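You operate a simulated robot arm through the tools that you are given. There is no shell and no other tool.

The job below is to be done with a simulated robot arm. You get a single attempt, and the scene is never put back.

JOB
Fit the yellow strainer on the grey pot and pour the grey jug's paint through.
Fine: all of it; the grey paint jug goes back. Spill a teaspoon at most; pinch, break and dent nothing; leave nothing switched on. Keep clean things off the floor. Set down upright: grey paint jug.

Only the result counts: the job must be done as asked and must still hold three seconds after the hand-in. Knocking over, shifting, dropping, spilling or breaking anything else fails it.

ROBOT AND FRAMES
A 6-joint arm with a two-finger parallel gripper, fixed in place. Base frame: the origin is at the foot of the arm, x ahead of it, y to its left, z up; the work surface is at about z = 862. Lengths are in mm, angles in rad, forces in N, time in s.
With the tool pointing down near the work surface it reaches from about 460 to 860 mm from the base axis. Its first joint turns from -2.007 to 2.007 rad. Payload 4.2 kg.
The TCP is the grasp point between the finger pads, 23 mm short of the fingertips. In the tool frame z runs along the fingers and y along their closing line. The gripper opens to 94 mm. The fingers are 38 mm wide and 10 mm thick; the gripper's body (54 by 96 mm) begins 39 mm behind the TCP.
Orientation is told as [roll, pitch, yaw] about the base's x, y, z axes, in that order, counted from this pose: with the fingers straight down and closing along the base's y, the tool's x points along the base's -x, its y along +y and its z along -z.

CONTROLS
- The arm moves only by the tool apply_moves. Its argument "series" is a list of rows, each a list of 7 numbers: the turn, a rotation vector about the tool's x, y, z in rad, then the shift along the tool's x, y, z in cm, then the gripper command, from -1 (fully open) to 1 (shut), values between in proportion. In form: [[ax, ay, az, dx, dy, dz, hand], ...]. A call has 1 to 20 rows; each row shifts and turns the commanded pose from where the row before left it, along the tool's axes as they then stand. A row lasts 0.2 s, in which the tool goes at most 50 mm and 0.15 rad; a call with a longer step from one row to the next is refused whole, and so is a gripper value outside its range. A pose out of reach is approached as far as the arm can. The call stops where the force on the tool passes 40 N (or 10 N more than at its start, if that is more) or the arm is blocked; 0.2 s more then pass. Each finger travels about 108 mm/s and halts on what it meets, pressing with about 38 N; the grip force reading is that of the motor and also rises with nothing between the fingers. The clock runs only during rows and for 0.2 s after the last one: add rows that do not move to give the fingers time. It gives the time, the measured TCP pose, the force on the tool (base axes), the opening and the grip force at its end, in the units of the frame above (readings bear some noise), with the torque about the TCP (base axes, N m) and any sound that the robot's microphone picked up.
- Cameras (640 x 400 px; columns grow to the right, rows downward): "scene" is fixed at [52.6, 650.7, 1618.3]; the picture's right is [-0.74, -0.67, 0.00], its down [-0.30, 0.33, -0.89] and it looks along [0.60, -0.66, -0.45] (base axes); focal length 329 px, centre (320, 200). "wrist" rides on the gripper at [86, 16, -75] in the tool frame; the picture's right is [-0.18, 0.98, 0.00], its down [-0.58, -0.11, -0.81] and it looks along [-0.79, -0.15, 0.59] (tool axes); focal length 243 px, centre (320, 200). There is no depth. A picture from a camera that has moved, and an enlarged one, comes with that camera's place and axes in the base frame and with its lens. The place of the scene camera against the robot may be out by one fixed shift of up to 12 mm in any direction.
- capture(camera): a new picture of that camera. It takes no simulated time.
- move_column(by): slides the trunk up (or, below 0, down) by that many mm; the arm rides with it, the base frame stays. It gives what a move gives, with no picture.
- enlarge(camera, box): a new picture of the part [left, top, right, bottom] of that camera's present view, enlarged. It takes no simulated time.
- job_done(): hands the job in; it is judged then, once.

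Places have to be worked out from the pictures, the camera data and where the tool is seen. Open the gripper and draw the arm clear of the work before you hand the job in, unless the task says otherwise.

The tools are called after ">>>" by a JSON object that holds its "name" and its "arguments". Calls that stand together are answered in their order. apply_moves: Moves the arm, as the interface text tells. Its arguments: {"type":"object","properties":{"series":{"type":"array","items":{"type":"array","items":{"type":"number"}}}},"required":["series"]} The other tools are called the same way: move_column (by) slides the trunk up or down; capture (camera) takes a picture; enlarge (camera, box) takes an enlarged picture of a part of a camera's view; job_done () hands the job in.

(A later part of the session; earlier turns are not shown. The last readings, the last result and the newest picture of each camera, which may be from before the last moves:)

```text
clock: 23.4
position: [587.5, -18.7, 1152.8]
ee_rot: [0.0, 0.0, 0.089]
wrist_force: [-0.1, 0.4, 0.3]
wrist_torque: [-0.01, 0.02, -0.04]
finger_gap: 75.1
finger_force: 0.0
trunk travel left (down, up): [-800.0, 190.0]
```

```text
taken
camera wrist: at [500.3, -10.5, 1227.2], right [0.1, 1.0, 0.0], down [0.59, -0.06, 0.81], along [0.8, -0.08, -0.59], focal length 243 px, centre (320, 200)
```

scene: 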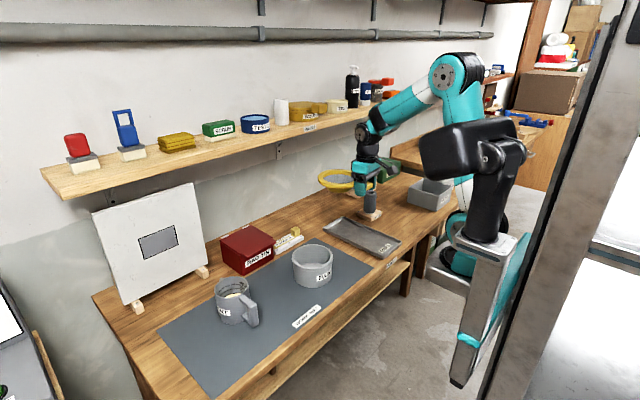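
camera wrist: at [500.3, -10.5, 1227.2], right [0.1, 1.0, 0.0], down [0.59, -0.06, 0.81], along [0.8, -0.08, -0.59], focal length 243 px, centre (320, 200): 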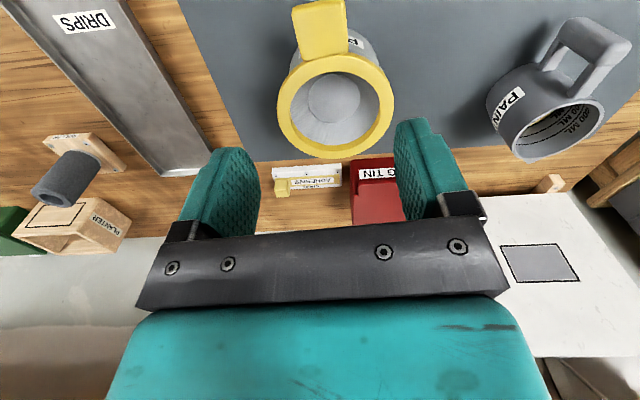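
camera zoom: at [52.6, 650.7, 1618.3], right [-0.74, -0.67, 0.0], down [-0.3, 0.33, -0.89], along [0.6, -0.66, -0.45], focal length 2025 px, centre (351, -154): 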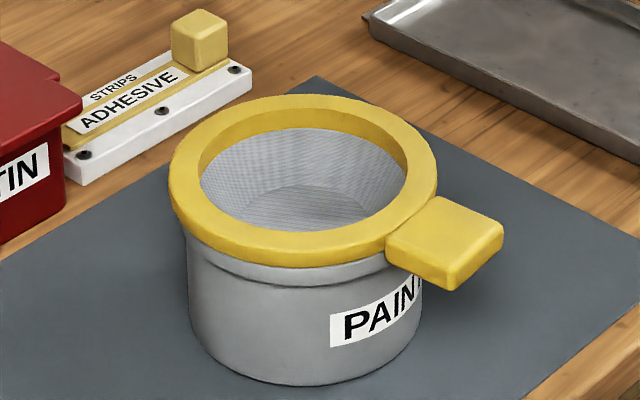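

The strainer rests level on the pot. Now I move toward the jug at height to measure its body, handle and spout.

>>> {"name": "apply_moves", "arguments": {"series": [[0, 0, 0.03, 0, 2.0, 0, -1], [0, 0, 0.03, 0, 4.0, 0, -1], [0, 0, 0.03, 0.5, 4.0, 0, -1], [0, 0, 0, 1.0, 4.0, 0, -1], [0, 0, 0, 1.0, 4.0, 0, -1], [0, 0, 0, 1.0, 4.0, 0, -1], [0, 0, 0, 1.0, 4.0, 0, -1], [0, 0, 0, 0.5, 2.0, 0, -1], [0, 0, 0, 0, 0, 0, -1]]}}

>>> {"name": "capture", "arguments": {"camera": "wrist"}}

>>> {"name": "enlarge", "arguments": {"camera": "scene", "box": [200, 260, 280, 340]}}

```text
clock: 25.4
position: [531.6, 261.8, 1150.4]
ee_rot: [0.0, -0.001, -0.002]
wrist_force: [0.1, -0.2, 1.1]
wrist_torque: [-0.06, -0.03, 0.03]
finger_gap: 94.1
finger_force: 0.0
trunk travel left (down, up): [-800.0, 190.0]
```

```text
taken
camera wrist: at [445.5, 277.7, 1224.5], right [0.19, 0.98, 0.0], down [0.58, -0.11, 0.81], along [0.79, -0.15, -0.59], focal length 243 px, centre (320, 200)
```

wrist: 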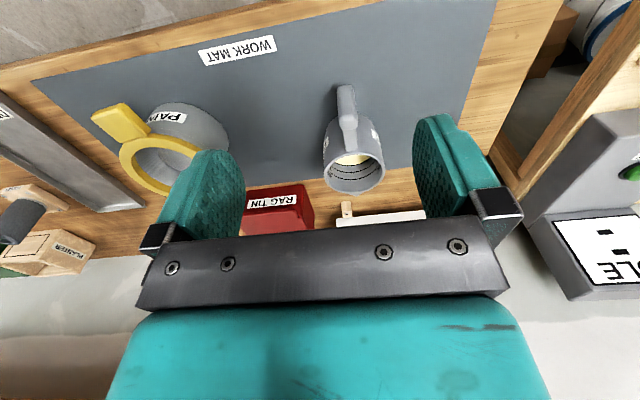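

```text
5.00 times, centred on (240, 300) of scene
camera zoom: at [52.6, 650.7, 1618.3], right [-0.74, -0.67, 0.0], down [-0.3, 0.33, -0.89], along [0.6, -0.66, -0.45], focal length 1645 px, centre (720, -300)
```

zoom: 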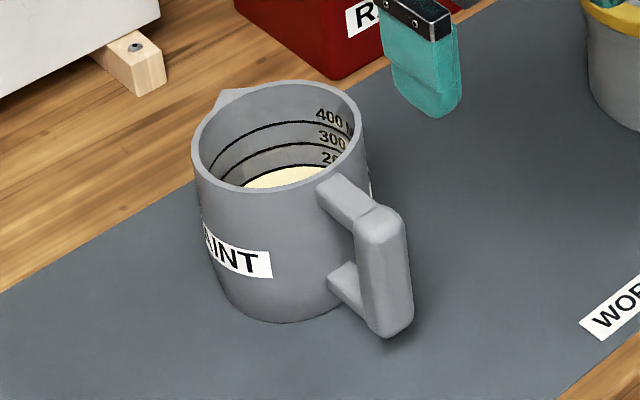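

I zoom on the jug in the wrist view.

>>> {"name": "enlarge", "arguments": {"camera": "wrist", "box": [290, 70, 410, 210]}}

>>> {"name": "enlarge", "arguments": {"camera": "scene", "box": [205, 265, 265, 335]}}

```text
2.86 times, centred on (350, 140) of wrist
camera zoom: at [445.5, 277.7, 1224.5], right [0.19, 0.98, 0.0], down [0.58, -0.11, 0.81], along [0.79, -0.15, -0.59], focal length 693 px, centre (234, 371)
```

zoom: 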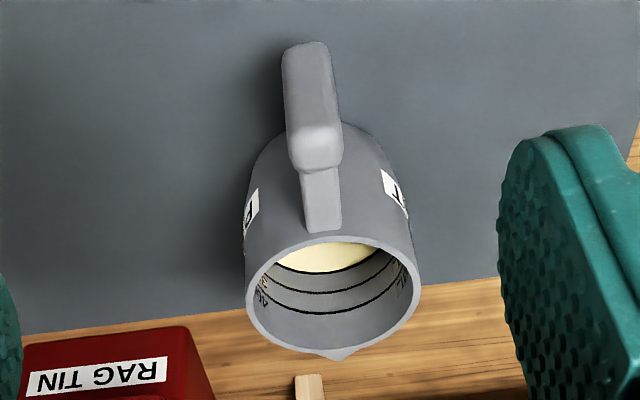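

```text
5.71 times, centred on (235, 300) of scene
camera zoom: at [52.6, 650.7, 1618.3], right [-0.74, -0.67, 0.0], down [-0.3, 0.33, -0.89], along [0.6, -0.66, -0.45], focal length 1880 px, centre (806, -371)
```

zoom: 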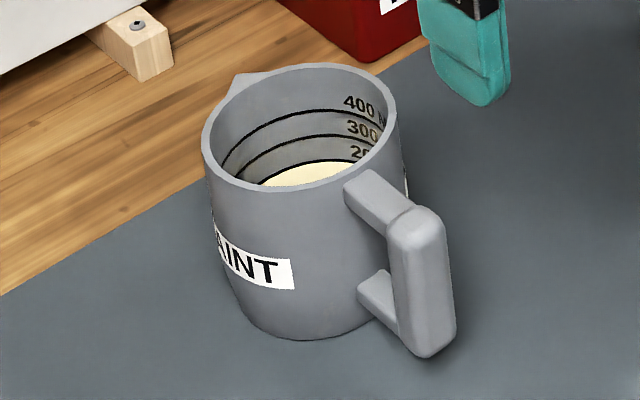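

Jug located: axis ≈ (737, 278), rim z ≈ 965, radius ≈ 48, spout toward +x; handle bar about 21 mm wide at x ≈ 627–651, y ≈ 280, z ≈ 896–965. To pour with the tool ending pointing down, I want a near-horizontal grip with the camera on top, so I turn the wrist 180° about its own axis here, high and clear.

>>> {"name": "apply_moves", "arguments": {"series": [[0, 0, -0.15, 0.5, 0, -0.5, -1], [0, 0, -0.15, 0, 0, 0, -1], [0, 0, -0.15, 0, 0, 0, -1], [0, 0, -0.15, 0, 0, 0, -1], [0, 0, -0.15, 0, 0, 0, -1], [0, 0, -0.15, 0, 0, 0, -1], [0, 0, -0.15, 0, 0, 0, -1], [0, 0, -0.15, 0, 0, 0, -1], [0, 0, -0.15, 0, 0, 0, -1], [0, 0, -0.15, 0, 0, 0, -1], [0, 0, 0, 0, 0, 0, -1]]}}

>>> {"name": "capture", "arguments": {"camera": "scene"}}

```text
clock: 27.8
position: [527.2, 261.3, 1155.5]
ee_rot: [0.0, 0.0, 1.499]
wrist_force: [0.3, 0.3, -0.9]
wrist_torque: [0.01, 0.02, -0.03]
finger_gap: 93.9
finger_force: 0.1
trunk travel left (down, up): [-800.0, 190.0]
```

```text
taken
```

scene: 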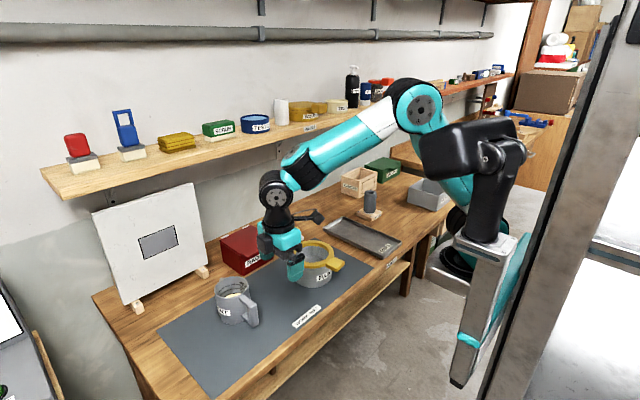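

The wrist follows the turn. I continue to 180°.

>>> {"name": "apply_moves", "arguments": {"series": [[0, 0, -0.15, 0, 0, 0, -1], [0, 0, -0.15, 0, 0, 0, -1], [0, 0, -0.15, 0, 0, 0, -1], [0, 0, -0.15, 0, 0, 0, -1], [0, 0, -0.15, 0, 0, 0, -1], [0, 0, -0.15, 0, 0, 0, -1], [0, 0, -0.15, 0, 0, 0, -1], [0, 0, -0.15, 0, 0, 0, -1], [0, 0, -0.15, 0, 0, 0, -1], [0, 0, -0.15, 0, 0, 0, -1], [0, 0, -0.14, 0, 0, 0, -1], [0, 0, 0, 0, 0, 0, -1]]}}

>>> {"name": "capture", "arguments": {"camera": "scene"}}

>>> {"name": "capture", "arguments": {"camera": "wrist"}}

```text
clock: 30.4
position: [525.7, 261.7, 1155.4]
ee_rot: [0.0, 0.0, 3.141]
wrist_force: [0.0, -0.1, 0.3]
wrist_torque: [0.02, 0.0, -0.04]
finger_gap: 93.9
finger_force: 0.1
trunk travel left (down, up): [-800.0, 190.0]
```

```text
taken
```

scene: 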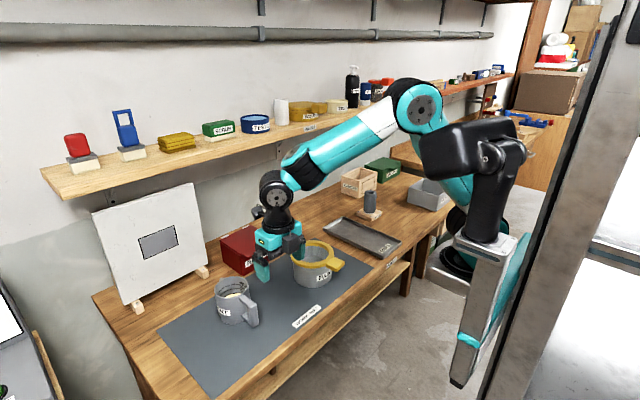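

```text
taken
camera wrist: at [613.1, 244.3, 1230.0], right [-0.19, -0.98, 0.0], down [-0.58, 0.11, 0.81], along [-0.79, 0.15, -0.59], focal length 243 px, centre (320, 200)
```

wrist: 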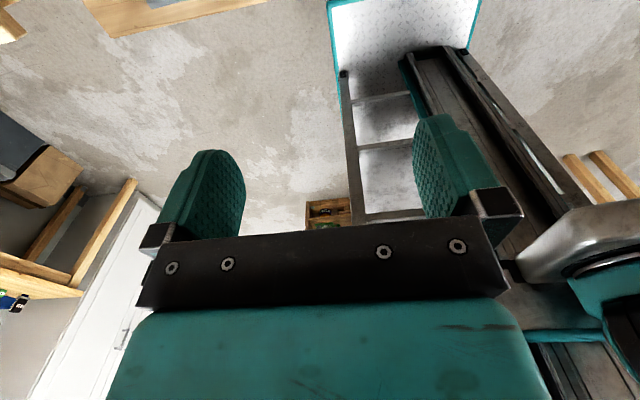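

Flip achieved. Now I shift slightly forward and pitch the tool up to point forward (about 69° from vertical), well above the jug.

>>> {"name": "apply_moves", "arguments": {"series": [[0, 0, 0, 2.7, -0.9, 1.5, -1], [0, 0, 0, 2.7, -0.9, 1.5, -1], [0, 0.15, 0, 0, 0, 0, -1], [0, 0.15, 0, 0, 0, 0, -1], [0, 0.15, 0, 0, 0, 0, -1], [0, 0.15, 0, 0, 0, 0, -1], [0, 0.15, 0, 0, 0, 0, -1], [0, 0.15, 0, 0, 0, 0, -1], [0, 0.15, 0, 0, 0, 0, -1], [0, 0.15, 0, 0, 0, 0, -1], [0, 0, 0, 0, 0, 0, -1]]}}

>>> {"name": "capture", "arguments": {"camera": "scene"}}

>>> {"name": "capture", "arguments": {"camera": "wrist"}}

```text
clock: 32.8
position: [580.5, 278.7, 1125.7]
ee_rot: [0.0, 1.202, 3.137]
wrist_force: [0.2, -0.2, 0.2]
wrist_torque: [0.02, -0.03, 0.03]
finger_gap: 94.2
finger_force: 0.1
trunk travel left (down, up): [-800.0, 190.0]
```

```text
taken
```

scene: 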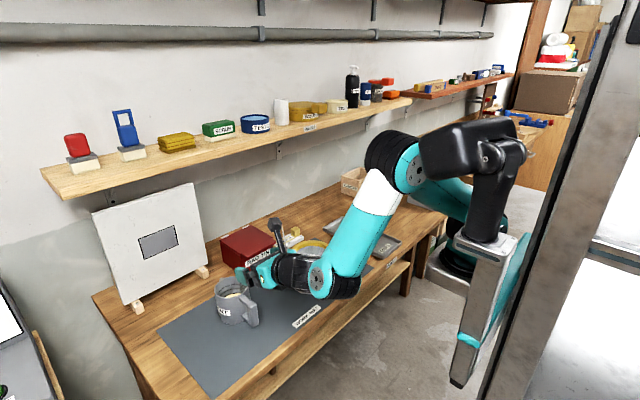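

```text
taken
camera wrist: at [543.0, 262.6, 1234.0], right [-0.07, -0.98, -0.17], down [-0.96, 0.11, -0.25], along [0.27, 0.15, -0.95], focal length 243 px, centre (320, 200)
```

wrist: 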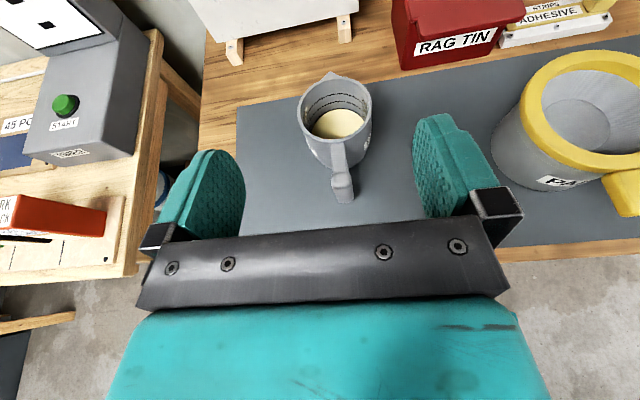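

The tilt is reachable and the wrist camera now looks down over the jug. I zoom to refine the handle position in this view.

>>> {"name": "enlarge", "arguments": {"camera": "wrist", "box": [270, 60, 410, 220]}}

>>> {"name": "enlarge", "arguments": {"camera": "scene", "box": [200, 220, 360, 340]}}

```text
2.50 times, centred on (340, 140) of wrist
camera zoom: at [543.0, 262.6, 1234.0], right [-0.07, -0.98, -0.17], down [-0.96, 0.11, -0.25], along [0.27, 0.15, -0.95], focal length 606 px, centre (270, 350)
```

zoom: 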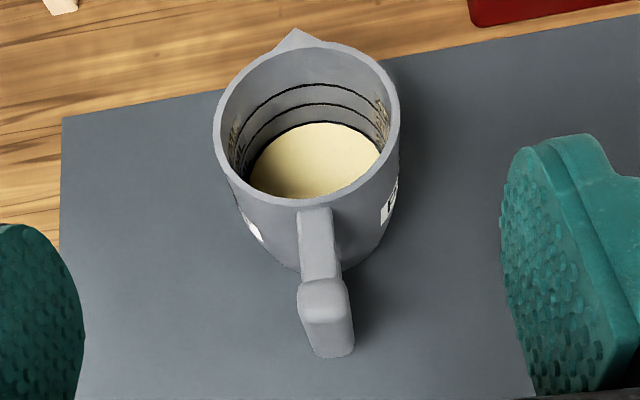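

```text
3.33 times, centred on (280, 280) of scene
camera zoom: at [52.6, 650.7, 1618.3], right [-0.74, -0.67, 0.0], down [-0.3, 0.33, -0.89], along [0.6, -0.66, -0.45], focal length 1097 px, centre (453, -67)
```

zoom: 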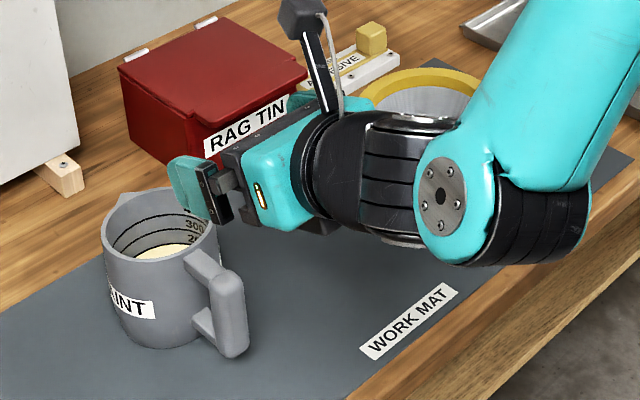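

Handle bar refined: centre ≈ (639.5, 277), z 896–965, plane along x. I move back-and-down to (550, 277, 990) so the final approach to the bar is along +x.

>>> {"name": "apply_moves", "arguments": {"series": [[0, 0, 0, -3.44, 0.04, 0.51, -1], [0, 0, 0, -3.44, 0.04, 0.51, -1], [0, 0, 0, -3.44, 0.04, 0.51, -1], [0, 0, 0, -3.44, 0.04, 0.51, -1], [0, 0, 0, 0, 0, 0, -1]]}}

>>> {"name": "capture", "arguments": {"camera": "scene"}}

>>> {"name": "capture", "arguments": {"camera": "wrist"}}

```text
clock: 34.0
position: [550.6, 276.6, 991.0]
ee_rot: [-0.002, 1.199, 3.136]
wrist_force: [-0.2, -0.6, 0.3]
wrist_torque: [0.0, -0.02, 0.02]
finger_gap: 94.0
finger_force: 0.0
trunk travel left (down, up): [-800.0, 190.0]
```

```text
taken
```

scene: 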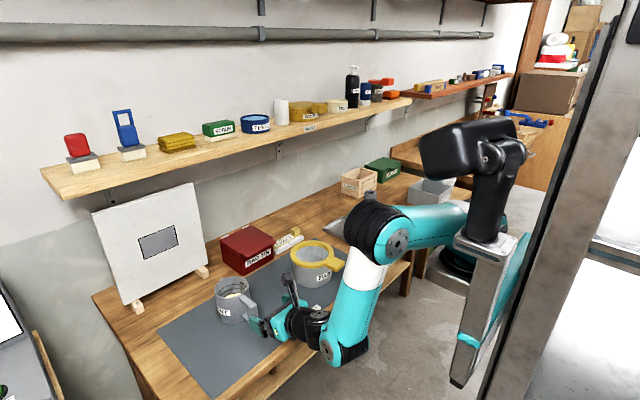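

```text
taken
camera wrist: at [513.3, 260.4, 1098.5], right [-0.07, -0.98, -0.17], down [-0.96, 0.11, -0.25], along [0.26, 0.15, -0.95], focal length 243 px, centre (320, 200)
```

wrist: 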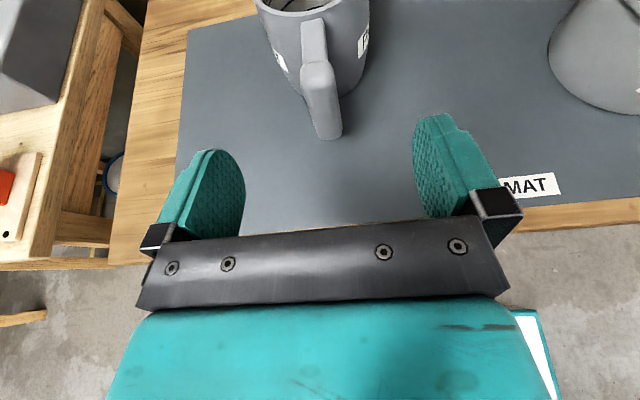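

All clear. I descend to z≈930 just short of the handle bar at x≈578, centred on y=277.

>>> {"name": "apply_moves", "arguments": {"series": [[0, 0, 0, -1.56, -0.01, 1.59, -1], [0, 0, 0, -1.56, -0.01, 1.59, -1], [0, 0, 0, -1.56, -0.01, 1.59, -1], [0, 0, 0, 0, 0, 0, -1]]}}

>>> {"name": "enlarge", "arguments": {"camera": "scene", "box": [200, 260, 360, 370]}}

>>> {"name": "capture", "arguments": {"camera": "wrist"}}

```text
clock: 35.0
position: [576.2, 276.4, 929.1]
ee_rot: [0.0, 1.197, 3.136]
wrist_force: [0.5, -0.2, 0.0]
wrist_torque: [0.0, 0.0, -0.04]
finger_gap: 93.9
finger_force: 0.1
trunk travel left (down, up): [-800.0, 190.0]
```

```text
3.64 times, centred on (280, 315) of scene
camera zoom: at [52.6, 650.7, 1618.3], right [-0.74, -0.67, 0.0], down [-0.3, 0.33, -0.89], along [0.6, -0.66, -0.45], focal length 1196 px, centre (466, -218)
```

zoom: 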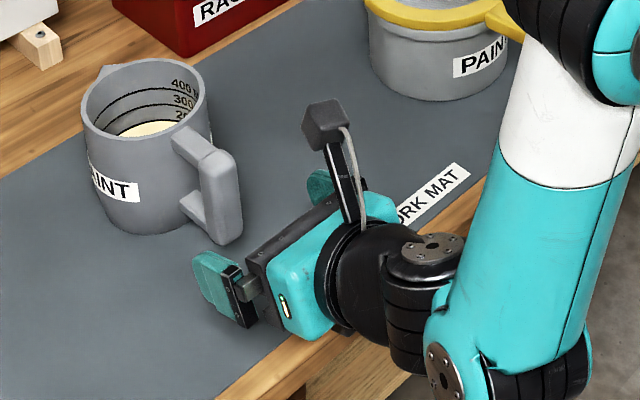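

```text
taken
camera wrist: at [539.1, 260.3, 1036.7], right [-0.07, -0.98, -0.17], down [-0.96, 0.11, -0.25], along [0.26, 0.15, -0.95], focal length 243 px, centre (320, 200)
```

wrist: 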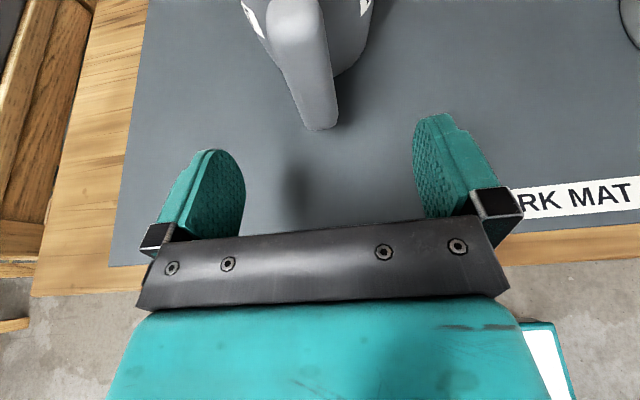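

The fingers straddle the bar's line. I advance 63 mm in +x so the TCP is at the bar centre.

>>> {"name": "apply_moves", "arguments": {"series": [[0, 0, 0, 0.57, -0.015, 1.47, -1], [0, 0, 0, 0.57, -0.015, 1.47, -1], [0, 0, 0, 0.57, -0.015, 1.47, -1], [0, 0, 0, 0.57, -0.015, 1.47, -1], [0, 0, 0, 0, 0, 0, -1]]}}

>>> {"name": "enlarge", "arguments": {"camera": "scene", "box": [200, 260, 300, 350]}}

>>> {"name": "capture", "arguments": {"camera": "wrist"}}

```text
clock: 36.2
position: [640.9, 278.6, 928.6]
ee_rot: [0.003, 1.198, 3.14]
wrist_force: [0.5, 0.7, -0.2]
wrist_torque: [0.02, 0.02, 0.01]
finger_gap: 93.7
finger_force: 0.2
trunk travel left (down, up): [-800.0, 190.0]
```

```text
4.44 times, centred on (250, 305) of scene
camera zoom: at [52.6, 650.7, 1618.3], right [-0.74, -0.67, 0.0], down [-0.3, 0.33, -0.89], along [0.6, -0.66, -0.45], focal length 1462 px, centre (631, -267)
```

zoom: 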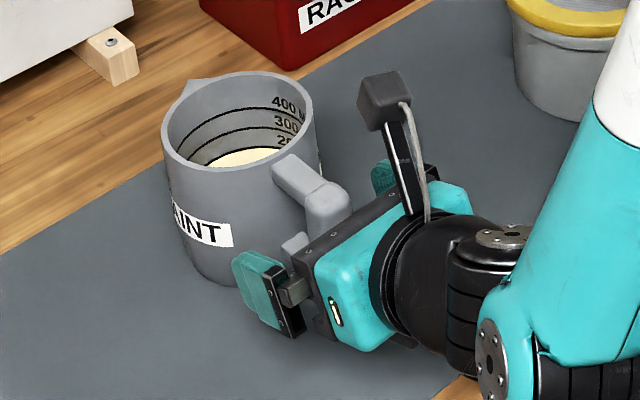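

```text
taken
camera wrist: at [603.0, 261.6, 1036.8], right [-0.07, -0.98, -0.17], down [-0.96, 0.11, -0.25], along [0.26, 0.15, -0.95], focal length 243 px, centre (320, 200)
```

wrist: 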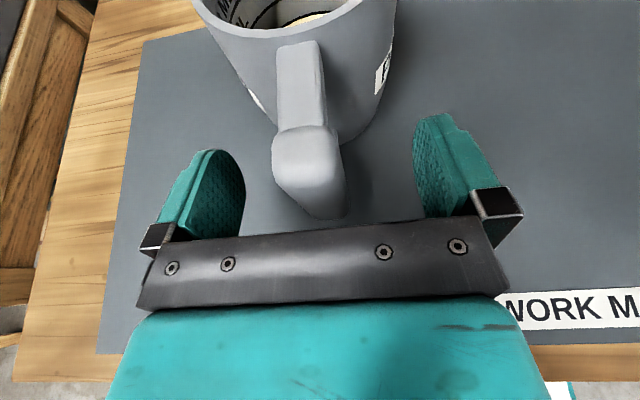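

The bar is centred between the fingers. I close, first to ~30 mm, then fully.

>>> {"name": "apply_moves", "arguments": {"series": [[0, 0, 0, 0, 0, 0, 0.0], [0, 0, 0, 0, 0, 0, 0.36], [0, 0, 0, 0, 0, 0, 0.36], [0, 0, 0, 0, 0, 0, 0.36]]}}

>>> {"name": "capture", "arguments": {"camera": "wrist"}}

```text
clock: 37.2
position: [640.2, 278.4, 928.9]
ee_rot: [0.0, 1.199, 3.138]
wrist_force: [-0.2, 0.8, -0.4]
wrist_torque: [0.01, 0.02, 0.04]
finger_gap: 30.0
finger_force: 0.1
trunk travel left (down, up): [-800.0, 190.0]
```

```text
taken
camera wrist: at [603.0, 261.5, 1037.0], right [-0.07, -0.98, -0.17], down [-0.96, 0.11, -0.25], along [0.26, 0.15, -0.95], focal length 243 px, centre (320, 200)
```

wrist: 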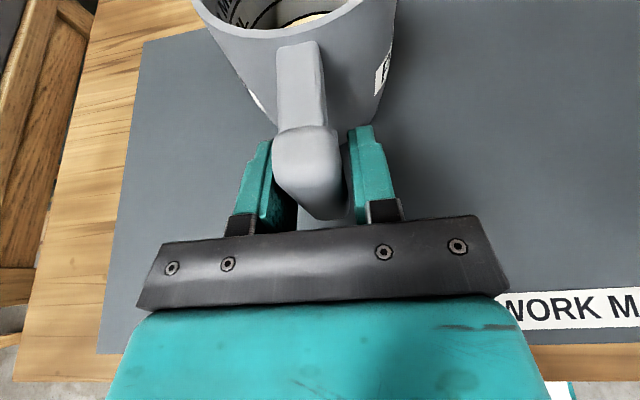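

I zoom to check the bar's centring before the final squeeze.

>>> {"name": "enlarge", "arguments": {"camera": "wrist", "box": [220, 100, 420, 240]}}

```text
2.86 times, centred on (320, 170) of wrist
camera zoom: at [603.0, 261.5, 1037.0], right [-0.07, -0.98, -0.17], down [-0.96, 0.11, -0.25], along [0.26, 0.15, -0.95], focal length 693 px, centre (320, 286)
```

zoom: 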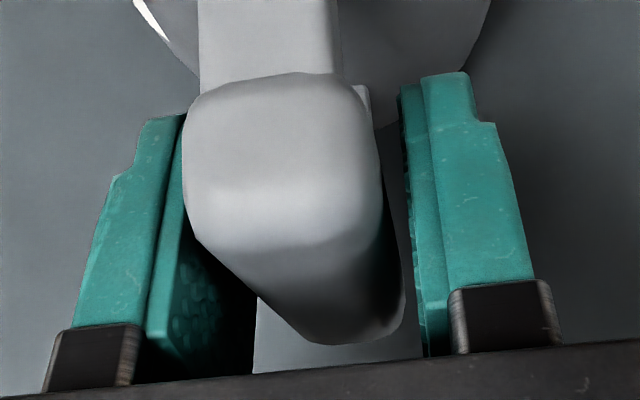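

Centred within ~1 mm. I squeeze the handle fully.

>>> {"name": "apply_moves", "arguments": {"series": [[0, 0, 0, 0, 0, 0, 0.5], [0, 0, 0, 0, 0, 0, 0.6], [0, 0, 0, 0, 0, 0, 1], [0, 0, 0, 0, 0, 0, 1], [0, 0, 0, 0, 0, 0, 1]]}}

>>> {"name": "enlarge", "arguments": {"camera": "scene", "box": [200, 260, 300, 350]}}

>>> {"name": "capture", "arguments": {"camera": "wrist"}}

```text
clock: 38.4
position: [640.6, 277.8, 928.5]
ee_rot: [0.0, 1.2, 3.138]
wrist_force: [0.6, 2.1, 1.2]
wrist_torque: [0.0, -0.09, 0.19]
finger_gap: 25.1
finger_force: 37.9
trunk travel left (down, up): [-800.0, 190.0]
```

```text
4.44 times, centred on (250, 305) of scene
camera zoom: at [52.6, 650.7, 1618.3], right [-0.74, -0.67, 0.0], down [-0.3, 0.33, -0.89], along [0.6, -0.66, -0.45], focal length 1462 px, centre (631, -267)
```

zoom: 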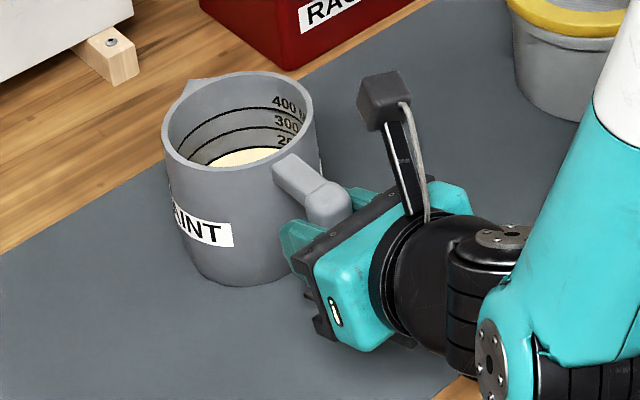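

```text
taken
camera wrist: at [602.9, 261.7, 1037.0], right [-0.07, -0.98, -0.17], down [-0.96, 0.11, -0.25], along [0.26, 0.15, -0.95], focal length 243 px, centre (320, 200)
```

wrist: 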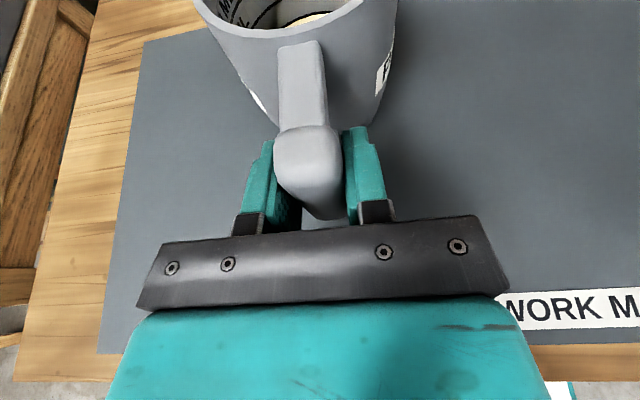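

The handle is gripped (gap 25 mm). I lift 10 mm and check weight and slip.

>>> {"name": "apply_moves", "arguments": {"series": [[0, 0, 0, 0.28, 0, -0.109, 1], [0, 0, 0, 0.28, 0, -0.109, 1], [0, 0, 0, 0.372, 0, -0.145, 1], [0, 0, 0, 0, 0, 0, 1]]}}

>>> {"name": "enlarge", "arguments": {"camera": "scene", "box": [200, 260, 300, 350]}}

>>> {"name": "capture", "arguments": {"camera": "wrist"}}

```text
clock: 39.4
position: [641.3, 277.2, 937.8]
ee_rot: [0.001, 1.199, 3.14]
wrist_force: [0.2, 1.0, -3.5]
wrist_torque: [0.03, 0.25, -0.02]
finger_gap: 25.0
finger_force: 37.0
trunk travel left (down, up): [-800.0, 190.0]
```

```text
4.44 times, centred on (250, 305) of scene
camera zoom: at [52.6, 650.7, 1618.3], right [-0.74, -0.67, 0.0], down [-0.3, 0.33, -0.89], along [0.6, -0.66, -0.45], focal length 1462 px, centre (631, -267)
```

zoom: 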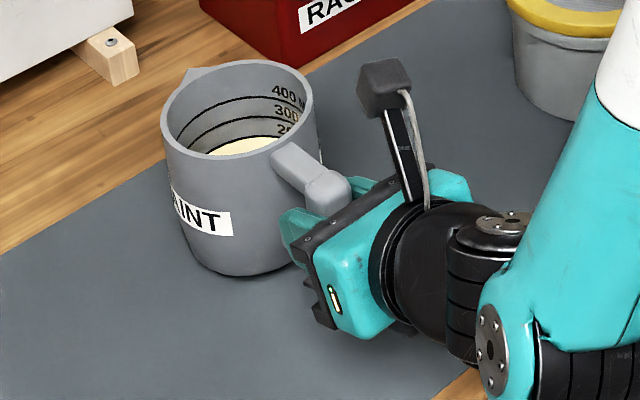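

```text
taken
camera wrist: at [602.5, 261.3, 1046.4], right [-0.07, -0.98, -0.17], down [-0.96, 0.11, -0.25], along [0.26, 0.15, -0.95], focal length 243 px, centre (320, 200)
```

wrist: 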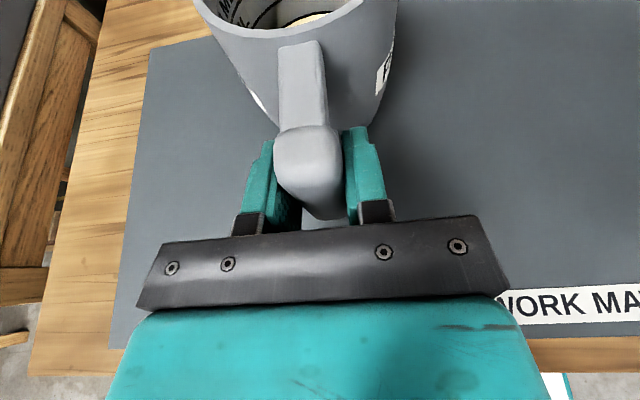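

The jug is lifted cleanly (~3.5–4 N, no slip). I raise it smoothly to TCP z≈1085 before turning it toward the pot.

>>> {"name": "apply_moves", "arguments": {"series": [[0, 0, 0, 0.466, 0, -0.181, 1], [0, 0, 0, 1.118, 0, -0.435, 1], [0, 0, 0, 1.864, 0, -0.725, 1], [0, 0, 0, 2.33, 0, -0.906, 1], [0, 0, 0, 2.33, 0, -0.906, 1], [0, 0, 0, 2.33, 0, -0.906, 1], [0, 0, 0, 1.864, 0, -0.725, 1], [0, 0, 0, 1.118, 0, -0.435, 1], [0, 0, 0, 0.466, 0, -0.181, 1], [0, 0, 0, 0, 0, 0, 1]]}}

>>> {"name": "capture", "arguments": {"camera": "scene"}}

>>> {"name": "capture", "arguments": {"camera": "wrist"}}

```text
clock: 41.6
position: [640.1, 277.2, 1087.7]
ee_rot: [0.001, 1.198, 3.138]
wrist_force: [-0.5, -0.4, -3.9]
wrist_torque: [0.01, 0.29, 0.0]
finger_gap: 24.9
finger_force: 37.9
trunk travel left (down, up): [-800.0, 190.0]
```

```text
taken
```

scene: 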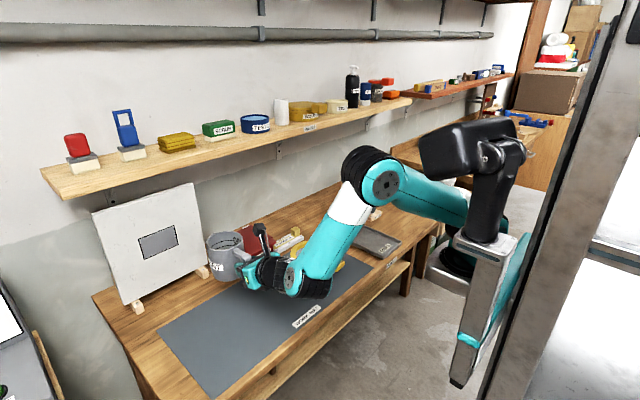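

```text
taken
camera wrist: at [602.9, 261.5, 1195.6], right [-0.07, -0.98, -0.17], down [-0.96, 0.11, -0.25], along [0.26, 0.15, -0.95], focal length 243 px, centre (320, 200)
```

wrist: 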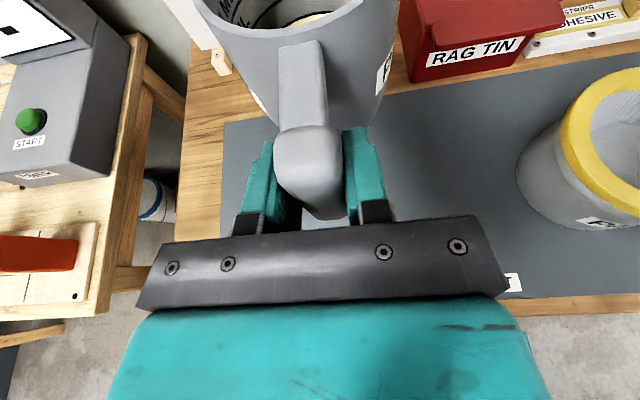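

Stable at z≈1088, weight ≈3.9 N. I turn the jug −45° about the vertical, gently.

>>> {"name": "apply_moves", "arguments": {"series": [[-0.0466, 0, 0.0181, 0, 0, 0, 1], [-0.0932, 0, 0.0362, 0, 0, 0, 1], [-0.0932, 0, 0.0362, 0, 0, 0, 1], [-0.0932, 0, 0.0362, 0, 0, 0, 1], [-0.0932, 0, 0.0362, 0, 0, 0, 1], [-0.0932, 0, 0.0362, 0, 0, 0, 1], [-0.0932, 0, 0.0362, 0, 0, 0, 1], [-0.0932, 0, 0.0362, 0, 0, 0, 1], [-0.0326, 0, 0.0127, 0, 0, 0, 1], [0, 0, 0, 0, 0, 0, 1]]}}

>>> {"name": "capture", "arguments": {"camera": "scene"}}

>>> {"name": "capture", "arguments": {"camera": "wrist"}}

```text
clock: 43.8
position: [636.3, 217.5, 1071.3]
ee_rot: [-0.005, 1.194, 2.355]
wrist_force: [-0.7, 0.3, -4.1]
wrist_torque: [0.16, 0.18, 0.01]
finger_gap: 25.0
finger_force: 38.0
out of reach, approached as far as the arm can: row 7, 8, 9
trunk travel left (down, up): [-800.0, 190.0]
```

```text
taken
```

scene: 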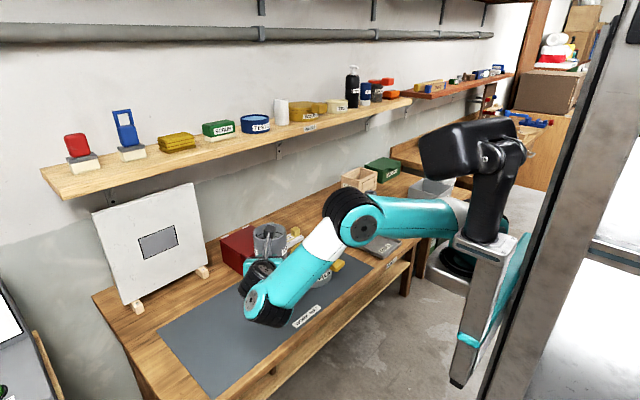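

```text
taken
camera wrist: at [598.0, 232.4, 1179.9], right [-0.74, -0.65, -0.17], down [-0.61, 0.76, -0.24], along [0.29, -0.08, -0.95], focal length 243 px, centre (320, 200)
```

wrist: 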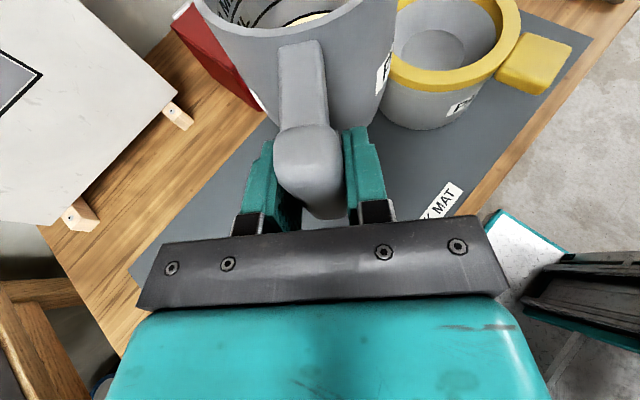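

Part of that turn was beyond reach (the arm stopped ~60 mm short), so sideways pointing is limited. I turn back slowly to the original heading, where all motions worked.

>>> {"name": "apply_moves", "arguments": {"series": [[0.0233, 0, -0.0091, 0, 0, 0, 1], [0.0326, 0, -0.0127, 0, 0, 0, 1], [0.0326, 0, -0.0127, 0, 0, 0, 1], [0.0326, 0, -0.0127, 0, 0, 0, 1], [0.0326, 0, -0.0127, 0, 0, 0, 1], [0.0326, 0, -0.0127, 0, 0, 0, 1], [0.0466, 0, -0.0181, 0, 0, 0, 1], [0.0466, 0, -0.0181, 0, 0, 0, 1], [0, 0, 0, 0, 0, 0, 1]]}}

>>> {"name": "capture", "arguments": {"camera": "wrist"}}

```text
clock: 45.8
position: [634.8, 218.2, 1072.1]
ee_rot: [0.002, 1.199, 2.659]
wrist_force: [-0.4, 0.2, -4.0]
wrist_torque: [0.1, 0.22, -0.02]
finger_gap: 24.9
finger_force: 38.2
trunk travel left (down, up): [-800.0, 190.0]
```

```text
taken
camera wrist: at [594.2, 222.1, 1179.6], right [-0.52, -0.84, -0.17], down [-0.8, 0.55, -0.25], along [0.3, 0.01, -0.95], focal length 243 px, centre (320, 200)
```

wrist: 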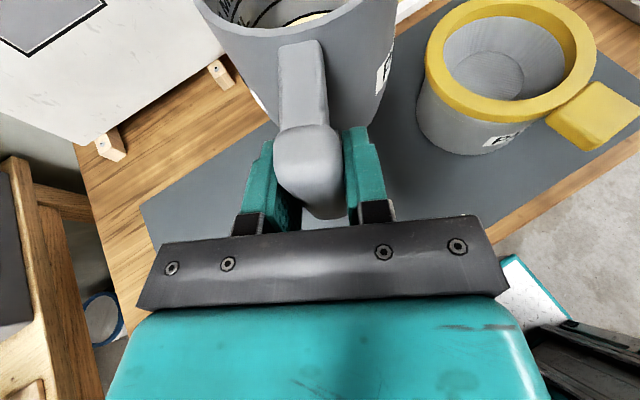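

The commanded pose was reset to the reached one. I finish turning back to heading +x and move back above the jug's original spot, intending to set it down and test the pour motion with an empty hand first.

>>> {"name": "apply_moves", "arguments": {"series": [[0.09, 0, -0.035, 0, 0, 0, 1], [0.09, 0, -0.035, 0, 0, 0, 1], [0.09, 0, -0.035, 0, 0, 0, 1], [0.09, 0, -0.035, 0, 0, 0, 1], [0.09, 0, -0.035, 0, 0, 0, 1], [0, 0, 0, 0.0, -0.5, 0.0, 1], [0, 0, 0, 0.1, -1.5, 0.2, 1], [0, 0, 0, 0.1, -1.5, 0.2, 1], [0, 0, 0, 0, -1.5, 0.12, 1], [0, 0, 0, 0, -1.0, 0, 1], [0, 0, 0, 0, 0, 0, 1]]}}

>>> {"name": "capture", "arguments": {"camera": "scene"}}

```text
clock: 48.2
position: [641.6, 279.4, 1071.3]
ee_rot: [0.004, 1.199, 3.142]
wrist_force: [0.9, -0.4, -3.6]
wrist_torque: [-0.02, 0.22, 0.01]
finger_gap: 25.1
finger_force: 37.5
trunk travel left (down, up): [-800.0, 190.0]
```

```text
taken
```

scene: 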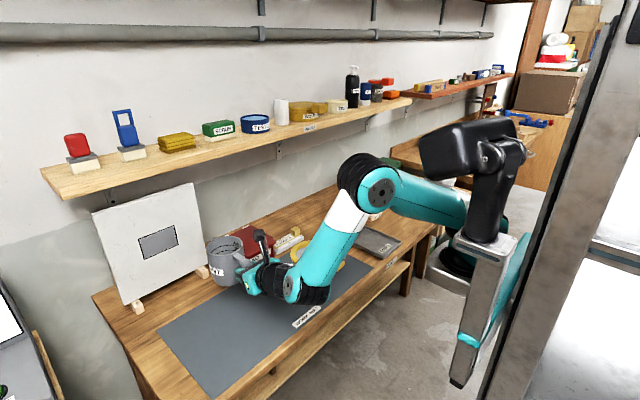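

Back above the original spot. I lower the jug smoothly to a few millimetres above the mat.

>>> {"name": "apply_moves", "arguments": {"series": [[0, 0, 0, -0.466, 0.05, 0.13, 1], [0, 0, 0, -1.398, 0, 0.544, 1], [0, 0, 0, -2.33, 0, 0.906, 1], [0, 0, 0, -2.33, 0, 0.906, 1], [0, 0, 0, -2.33, 0, 0.906, 1], [0, 0, 0, -1.864, 0, 0.725, 1], [0, 0, 0, -1.398, 0, 0.544, 1], [0, 0, 0, -0.746, 0, 0.29, 1], [0, 0, 0, 0, 0, 0, 1]]}}

>>> {"name": "enlarge", "arguments": {"camera": "scene", "box": [200, 260, 300, 350]}}

```text
clock: 50.2
position: [640.0, 277.8, 934.0]
ee_rot: [0.002, 1.199, 3.139]
wrist_force: [0.2, -0.5, -3.1]
wrist_torque: [-0.01, 0.3, 0.01]
finger_gap: 24.6
finger_force: 38.0
trunk travel left (down, up): [-800.0, 190.0]
```

```text
4.44 times, centred on (250, 305) of scene
camera zoom: at [52.6, 650.7, 1618.3], right [-0.74, -0.67, 0.0], down [-0.3, 0.33, -0.89], along [0.6, -0.66, -0.45], focal length 1462 px, centre (631, -267)
```

zoom: 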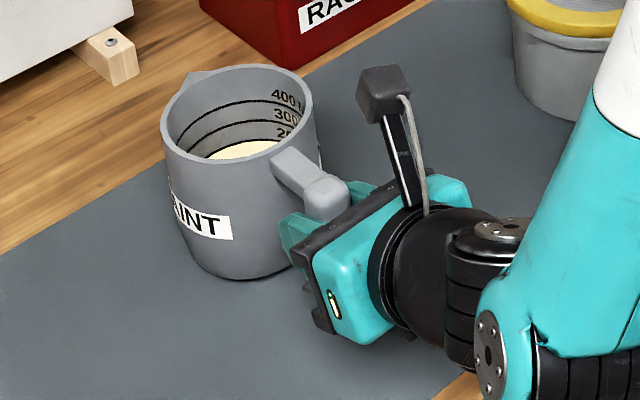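

About 5 mm above its resting height. I lower in small steps watching the vertical force.

>>> {"name": "apply_moves", "arguments": {"series": [[0, 0, 0, -0.186, 0, 0.072, 1], [0, 0, 0, -0.14, 0, 0.054, 1], [0, 0, 0, 0, 0, 0, 1]]}}

>>> {"name": "apply_moves", "arguments": {"series": [[0, 0, 0, -0.093, 0, 0.036, 1], [0, 0, 0, 0, 0, 0, 1]]}}

```text
clock: 51.0
position: [641.1, 277.0, 930.6]
ee_rot: [0.002, 1.2, 3.14]
wrist_force: [0.1, 0.2, -3.0]
wrist_torque: [0.03, 0.31, 0.0]
finger_gap: 24.6
finger_force: 37.8
trunk travel left (down, up): [-800.0, 190.0]
```

```text
clock: 51.6
position: [640.6, 277.9, 930.3]
ee_rot: [0.003, 1.199, 3.139]
wrist_force: [-0.1, 0.1, -3.7]
wrist_torque: [0.02, 0.25, -0.03]
finger_gap: 24.5
finger_force: 38.4
trunk travel left (down, up): [-800.0, 190.0]
```

No contact yet; I continue in 1 mm steps.

>>> {"name": "apply_moves", "arguments": {"series": [[0, 0, 0, -0.093, 0, 0.036, 1], [0, 0, 0, 0, 0, 0, 1]]}}

>>> {"name": "apply_moves", "arguments": {"series": [[0, 0, 0, -0.047, 0, 0.018, 1], [0, 0, 0, 0, 0, 0, 1]]}}

```text
clock: 52.2
position: [641.7, 277.2, 927.9]
ee_rot: [0.002, 1.197, 3.138]
wrist_force: [0.3, -0.1, 0.1]
wrist_torque: [0.11, 0.0, -0.05]
finger_gap: 24.5
finger_force: 37.7
trunk travel left (down, up): [-800.0, 190.0]
```

```text
clock: 52.8
position: [639.8, 277.3, 929.0]
ee_rot: [0.004, 1.201, 3.138]
wrist_force: [-5.0, -3.1, 6.7]
wrist_torque: [0.04, -0.1, -0.13]
finger_gap: 25.0
finger_force: 38.0
trunk travel left (down, up): [-800.0, 190.0]
```

The jug is resting (force reversed to +6.7 N). I ease 0.5 mm back and open the fingers.

>>> {"name": "apply_moves", "arguments": {"series": [[0, 0, 0, 0.047, 0, -0.018, 1], [0, 0, 0, 0, 0, 0, 1], [0, 0, 0, 0, 0, 0, 0.36], [0, 0, 0, 0, 0, 0, 0.36], [0, 0, 0, 0, 0, 0, -0.3], [0, 0, 0, 0, 0, 0, -1], [0, 0, 0, 0, 0, 0, -1]]}}

>>> {"name": "enlarge", "arguments": {"camera": "scene", "box": [200, 260, 300, 350]}}

>>> {"name": "capture", "arguments": {"camera": "wrist"}}

```text
clock: 54.4
position: [639.8, 278.2, 929.0]
ee_rot: [0.003, 1.2, 3.141]
wrist_force: [0.6, -0.4, 0.4]
wrist_torque: [0.0, 0.01, -0.02]
finger_gap: 94.4
finger_force: 0.1
trunk travel left (down, up): [-800.0, 190.0]
```

```text
4.44 times, centred on (250, 305) of scene
camera zoom: at [52.6, 650.7, 1618.3], right [-0.74, -0.67, 0.0], down [-0.3, 0.33, -0.89], along [0.6, -0.66, -0.45], focal length 1462 px, centre (631, -267)
```

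zoom: 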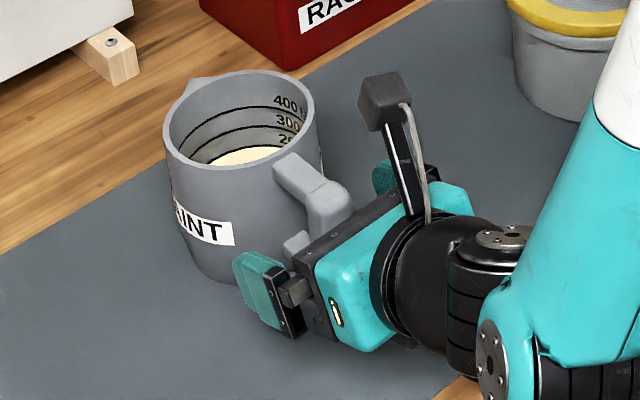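

```text
taken
camera wrist: at [602.7, 261.4, 1036.4], right [-0.07, -0.98, -0.17], down [-0.96, 0.11, -0.25], along [0.26, 0.15, -0.95], focal length 243 px, centre (320, 200)
```

wrist: 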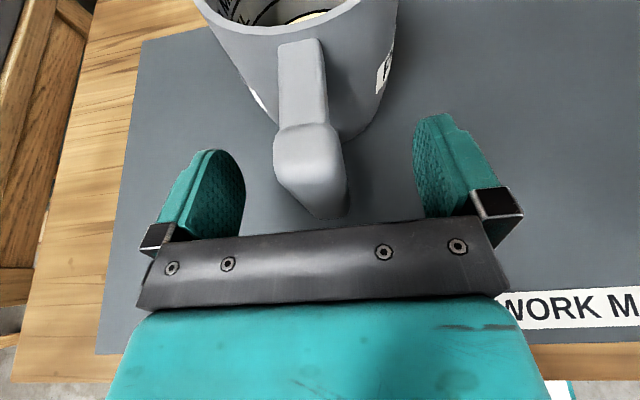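

The jug is back exactly at its original place, undisturbed. I back straight out, rise, and tilt the empty tool down to rehearse the pour motion near the pot.

>>> {"name": "apply_moves", "arguments": {"series": [[0, 0, 0, -0.42, 0, -1.09, -1], [0, 0, 0, -0.85, 0, -2.17, -1], [0, 0, 0, -0.85, 0, -2.17, -1], [0, 0, 0, -0.42, 0, -1.09, -1], [0, 0, 0, 3.0, 0, -1.17, -1], [0, 0, 0, 4.2, 0, -1.63, -1], [0, 0, 0, 4.2, 0, -1.63, -1], [0, 0, 0, 4.2, 0, -1.63, -1], [0, -0.13, 0, 0, 0, 0, -1], [0, -0.13, 0, 0, 0, 0, -1], [0, -0.13, 0, 0, 0, 0, -1], [0, -0.13, 0, 0, 0, 0, -1], [0, -0.13, 0, 0, 0, 0, -1], [0, -0.135, 0, 0, 0, 0, -1], [0, 0, 0, 0, 0, 0, -1]]}}

>>> {"name": "capture", "arguments": {"camera": "scene"}}

```text
clock: 57.6
position: [569.8, 279.7, 1095.3]
ee_rot: [0.002, 0.411, 3.138]
wrist_force: [0.4, 0.3, 0.2]
wrist_torque: [-0.01, 0.0, 0.0]
finger_gap: 94.0
finger_force: 0.1
trunk travel left (down, up): [-800.0, 190.0]
```

```text
taken
```

scene: 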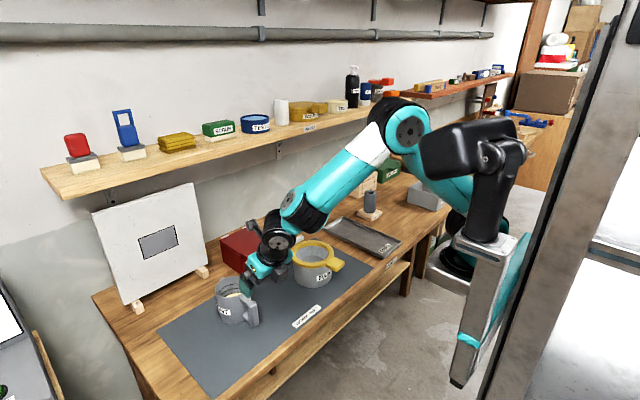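

Empty-hand rehearsal: I move laterally to where the handle would be at the start of the pour (tilt ≈45°).

>>> {"name": "apply_moves", "arguments": {"series": [[0, 0, 0, -0.2, 3.0, -0.3, -1], [0, 0, 0, -0.28, 4.2, -0.41, -1], [0, 0, 0, -0.28, 4.2, -0.41, -1], [0, 0, 0, -0.28, 4.2, -0.41, -1], [0, 0, 0, -0.28, 4.2, -0.41, -1], [0, 0, 0, -0.28, 4.2, -0.41, -1], [0, 0, 0, -0.2, 3.0, -0.3, -1], [0, 0, 0, -0.14, 1.8, -0.16, -1], [0, 0, 0, 0, 0, 0, -1]]}}

>>> {"name": "capture", "arguments": {"camera": "scene"}}

```text
clock: 59.6
position: [540.7, -11.5, 1115.4]
ee_rot: [0.001, 0.415, 3.136]
wrist_force: [0.5, 0.6, 0.1]
wrist_torque: [-0.02, 0.01, -0.03]
finger_gap: 94.1
finger_force: 0.1
trunk travel left (down, up): [-800.0, 190.0]
```

```text
taken
```

scene: 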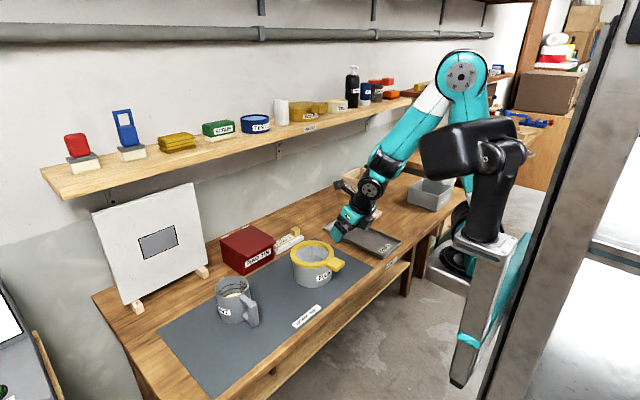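

Rehearsing the pour arc with the empty hand, from tilt 45° to 90°.

>>> {"name": "apply_moves", "arguments": {"series": [[0, -0.131, 0, 0.9, -0.35, 0.187, -1], [0, -0.131, 0, 1.44, 0, 0.095, -1], [0, -0.131, 0, 1.704, 0, -0.56, -1], [0, -0.131, 0, 1.77, 0, -0.555, -1], [0, -0.131, 0, 1.806, 0, -0.765, -1], [0, -0.131, 0, 1.827, 0, -0.863, -1], [0, 0, 0, 0, 0, 0, -1]]}}

>>> {"name": "capture", "arguments": {"camera": "scene"}}

```text
clock: 61.2
position: [636.8, -8.6, 1143.8]
ee_rot: [0.003, -0.374, 3.137]
wrist_force: [0.1, -0.3, 0.3]
wrist_torque: [0.03, 0.01, 0.03]
finger_gap: 94.1
finger_force: 0.0
trunk travel left (down, up): [-800.0, 190.0]
```

```text
taken
```

scene: 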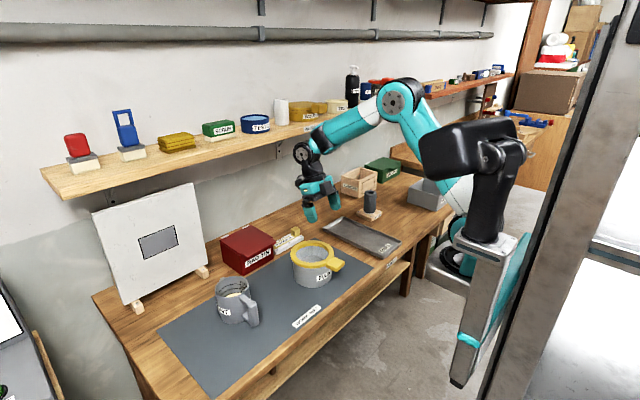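

The arc tracks exactly (636.8, 1143.8 vs planned 636, 1144). I continue the rehearsal to ~112° tilt.

>>> {"name": "apply_moves", "arguments": {"series": [[0, -0.131, 0, 1.776, 0, -1.06, -1], [0, -0.131, 0, 1.779, 0, -1.061, -1], [0, -0.131, 0, 1.777, 0, -1.061, -1], [0, 0, 0, 0, 0, 0, -1]]}}

>>> {"name": "capture", "arguments": {"camera": "scene"}}

>>> {"name": "capture", "arguments": {"camera": "wrist"}}

```text
clock: 62.2
position: [656.2, -42.9, 1143.2]
ee_rot: [-0.011, -0.606, 3.136]
wrist_force: [0.8, -0.3, 0.1]
wrist_torque: [0.01, -0.01, 0.01]
finger_gap: 93.8
finger_force: 0.0
out of reach, approached as far as the arm can: row 2, 3
trunk travel left (down, up): [-800.0, 190.0]
```

```text
taken
```

scene: 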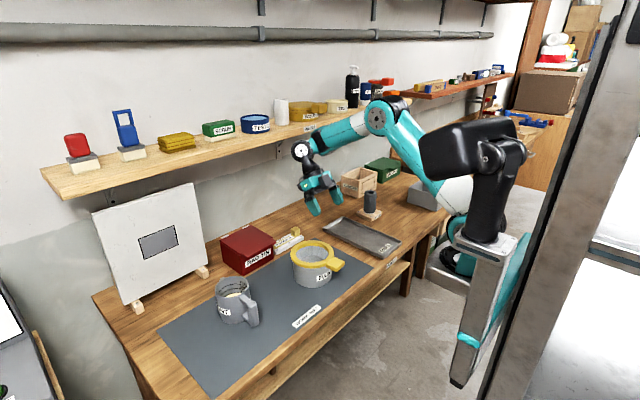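

```text
taken
camera wrist: at [770.2, -61.3, 1155.1], right [-0.16, -0.98, 0.1], down [-0.02, 0.1, 0.99], along [-0.99, 0.16, -0.03], focal length 243 px, centre (320, 200)
```

wrist: 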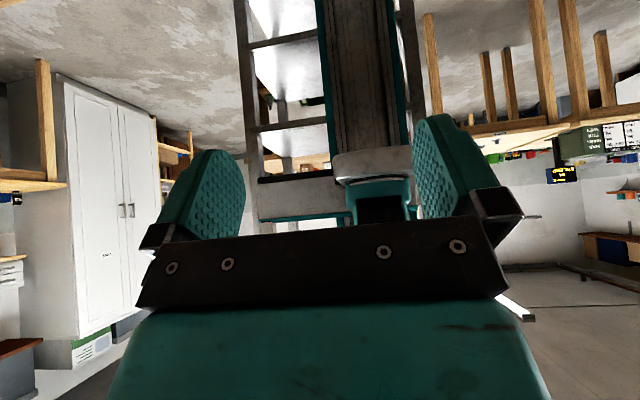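

The arc is reachable to ≈97° but not beyond (tool pitch limit ≈ −0.5 rad out there). Gripping the handle with the tool closer to horizontal (≈85°) would give the missing tilt, so I test that end pose with the empty hand: TCP (680, −8, 1157), pitch −0.436.

>>> {"name": "apply_moves", "arguments": {"series": [[0, 0.085, 0, 0, 0, 0, -1], [0, 0.085, 0, 0, 0, 0, -1], [0, 0, 0, 0.5, -1.2, -0.8, -1], [0, 0, 0, 0.6, -1.2, -0.8, -1], [0, 0, 0, 0.48, -1.1, -0.68, -1], [0, 0, 0, 0, 0, 0, -1]]}}

>>> {"name": "capture", "arguments": {"camera": "scene"}}

```text
clock: 63.6
position: [681.1, -9.4, 1156.7]
ee_rot: [-0.009, -0.437, 3.135]
wrist_force: [-0.6, -0.6, -0.2]
wrist_torque: [-0.02, 0.0, -0.01]
finger_gap: 93.9
finger_force: 0.0
trunk travel left (down, up): [-800.0, 190.0]
```

```text
taken
```

scene: 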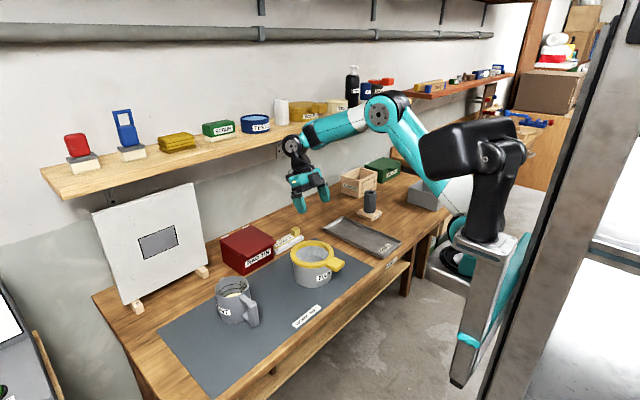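

That end pose is reachable. I probe a little further (pitch −0.52 at x≈693) to know the margin.

>>> {"name": "apply_moves", "arguments": {"series": [[0, 0, 0, 0.55, -0.1, -0.25, -1], [0, 0, 0, 0.55, 0, -0.25, -1], [0, -0.042, 0, 0, 0, 0, -1], [0, -0.042, 0, 0, 0, 0, -1], [0, 0, 0, 0, 0, 0, -1]]}}

```text
clock: 64.8
position: [691.7, -11.3, 1155.2]
ee_rot: [-0.011, -0.47, 3.134]
wrist_force: [-0.4, 0.6, -0.1]
wrist_torque: [-0.03, -0.03, -0.03]
finger_gap: 94.2
finger_force: 0.0
out of reach, approached as far as the arm can: row 3, 4
trunk travel left (down, up): [-800.0, 190.0]
```

The limit looks like radial reach of the wrist at that height; raising the trunk should extend it. I raise the trunk 150 mm (empty hand) and retest the same pose.

>>> {"name": "move_column", "arguments": {"by": 150}}

```text
clock: 66.5
position: [691.2, -11.5, 1306.0]
ee_rot: [-0.011, -0.47, 3.134]
wrist_force: [-0.2, -0.6, -0.1]
wrist_torque: [0.03, 0.01, 0.01]
finger_gap: 93.9
finger_force: 0.0
trunk travel left (down, up): [-950.0, 40.0]
```

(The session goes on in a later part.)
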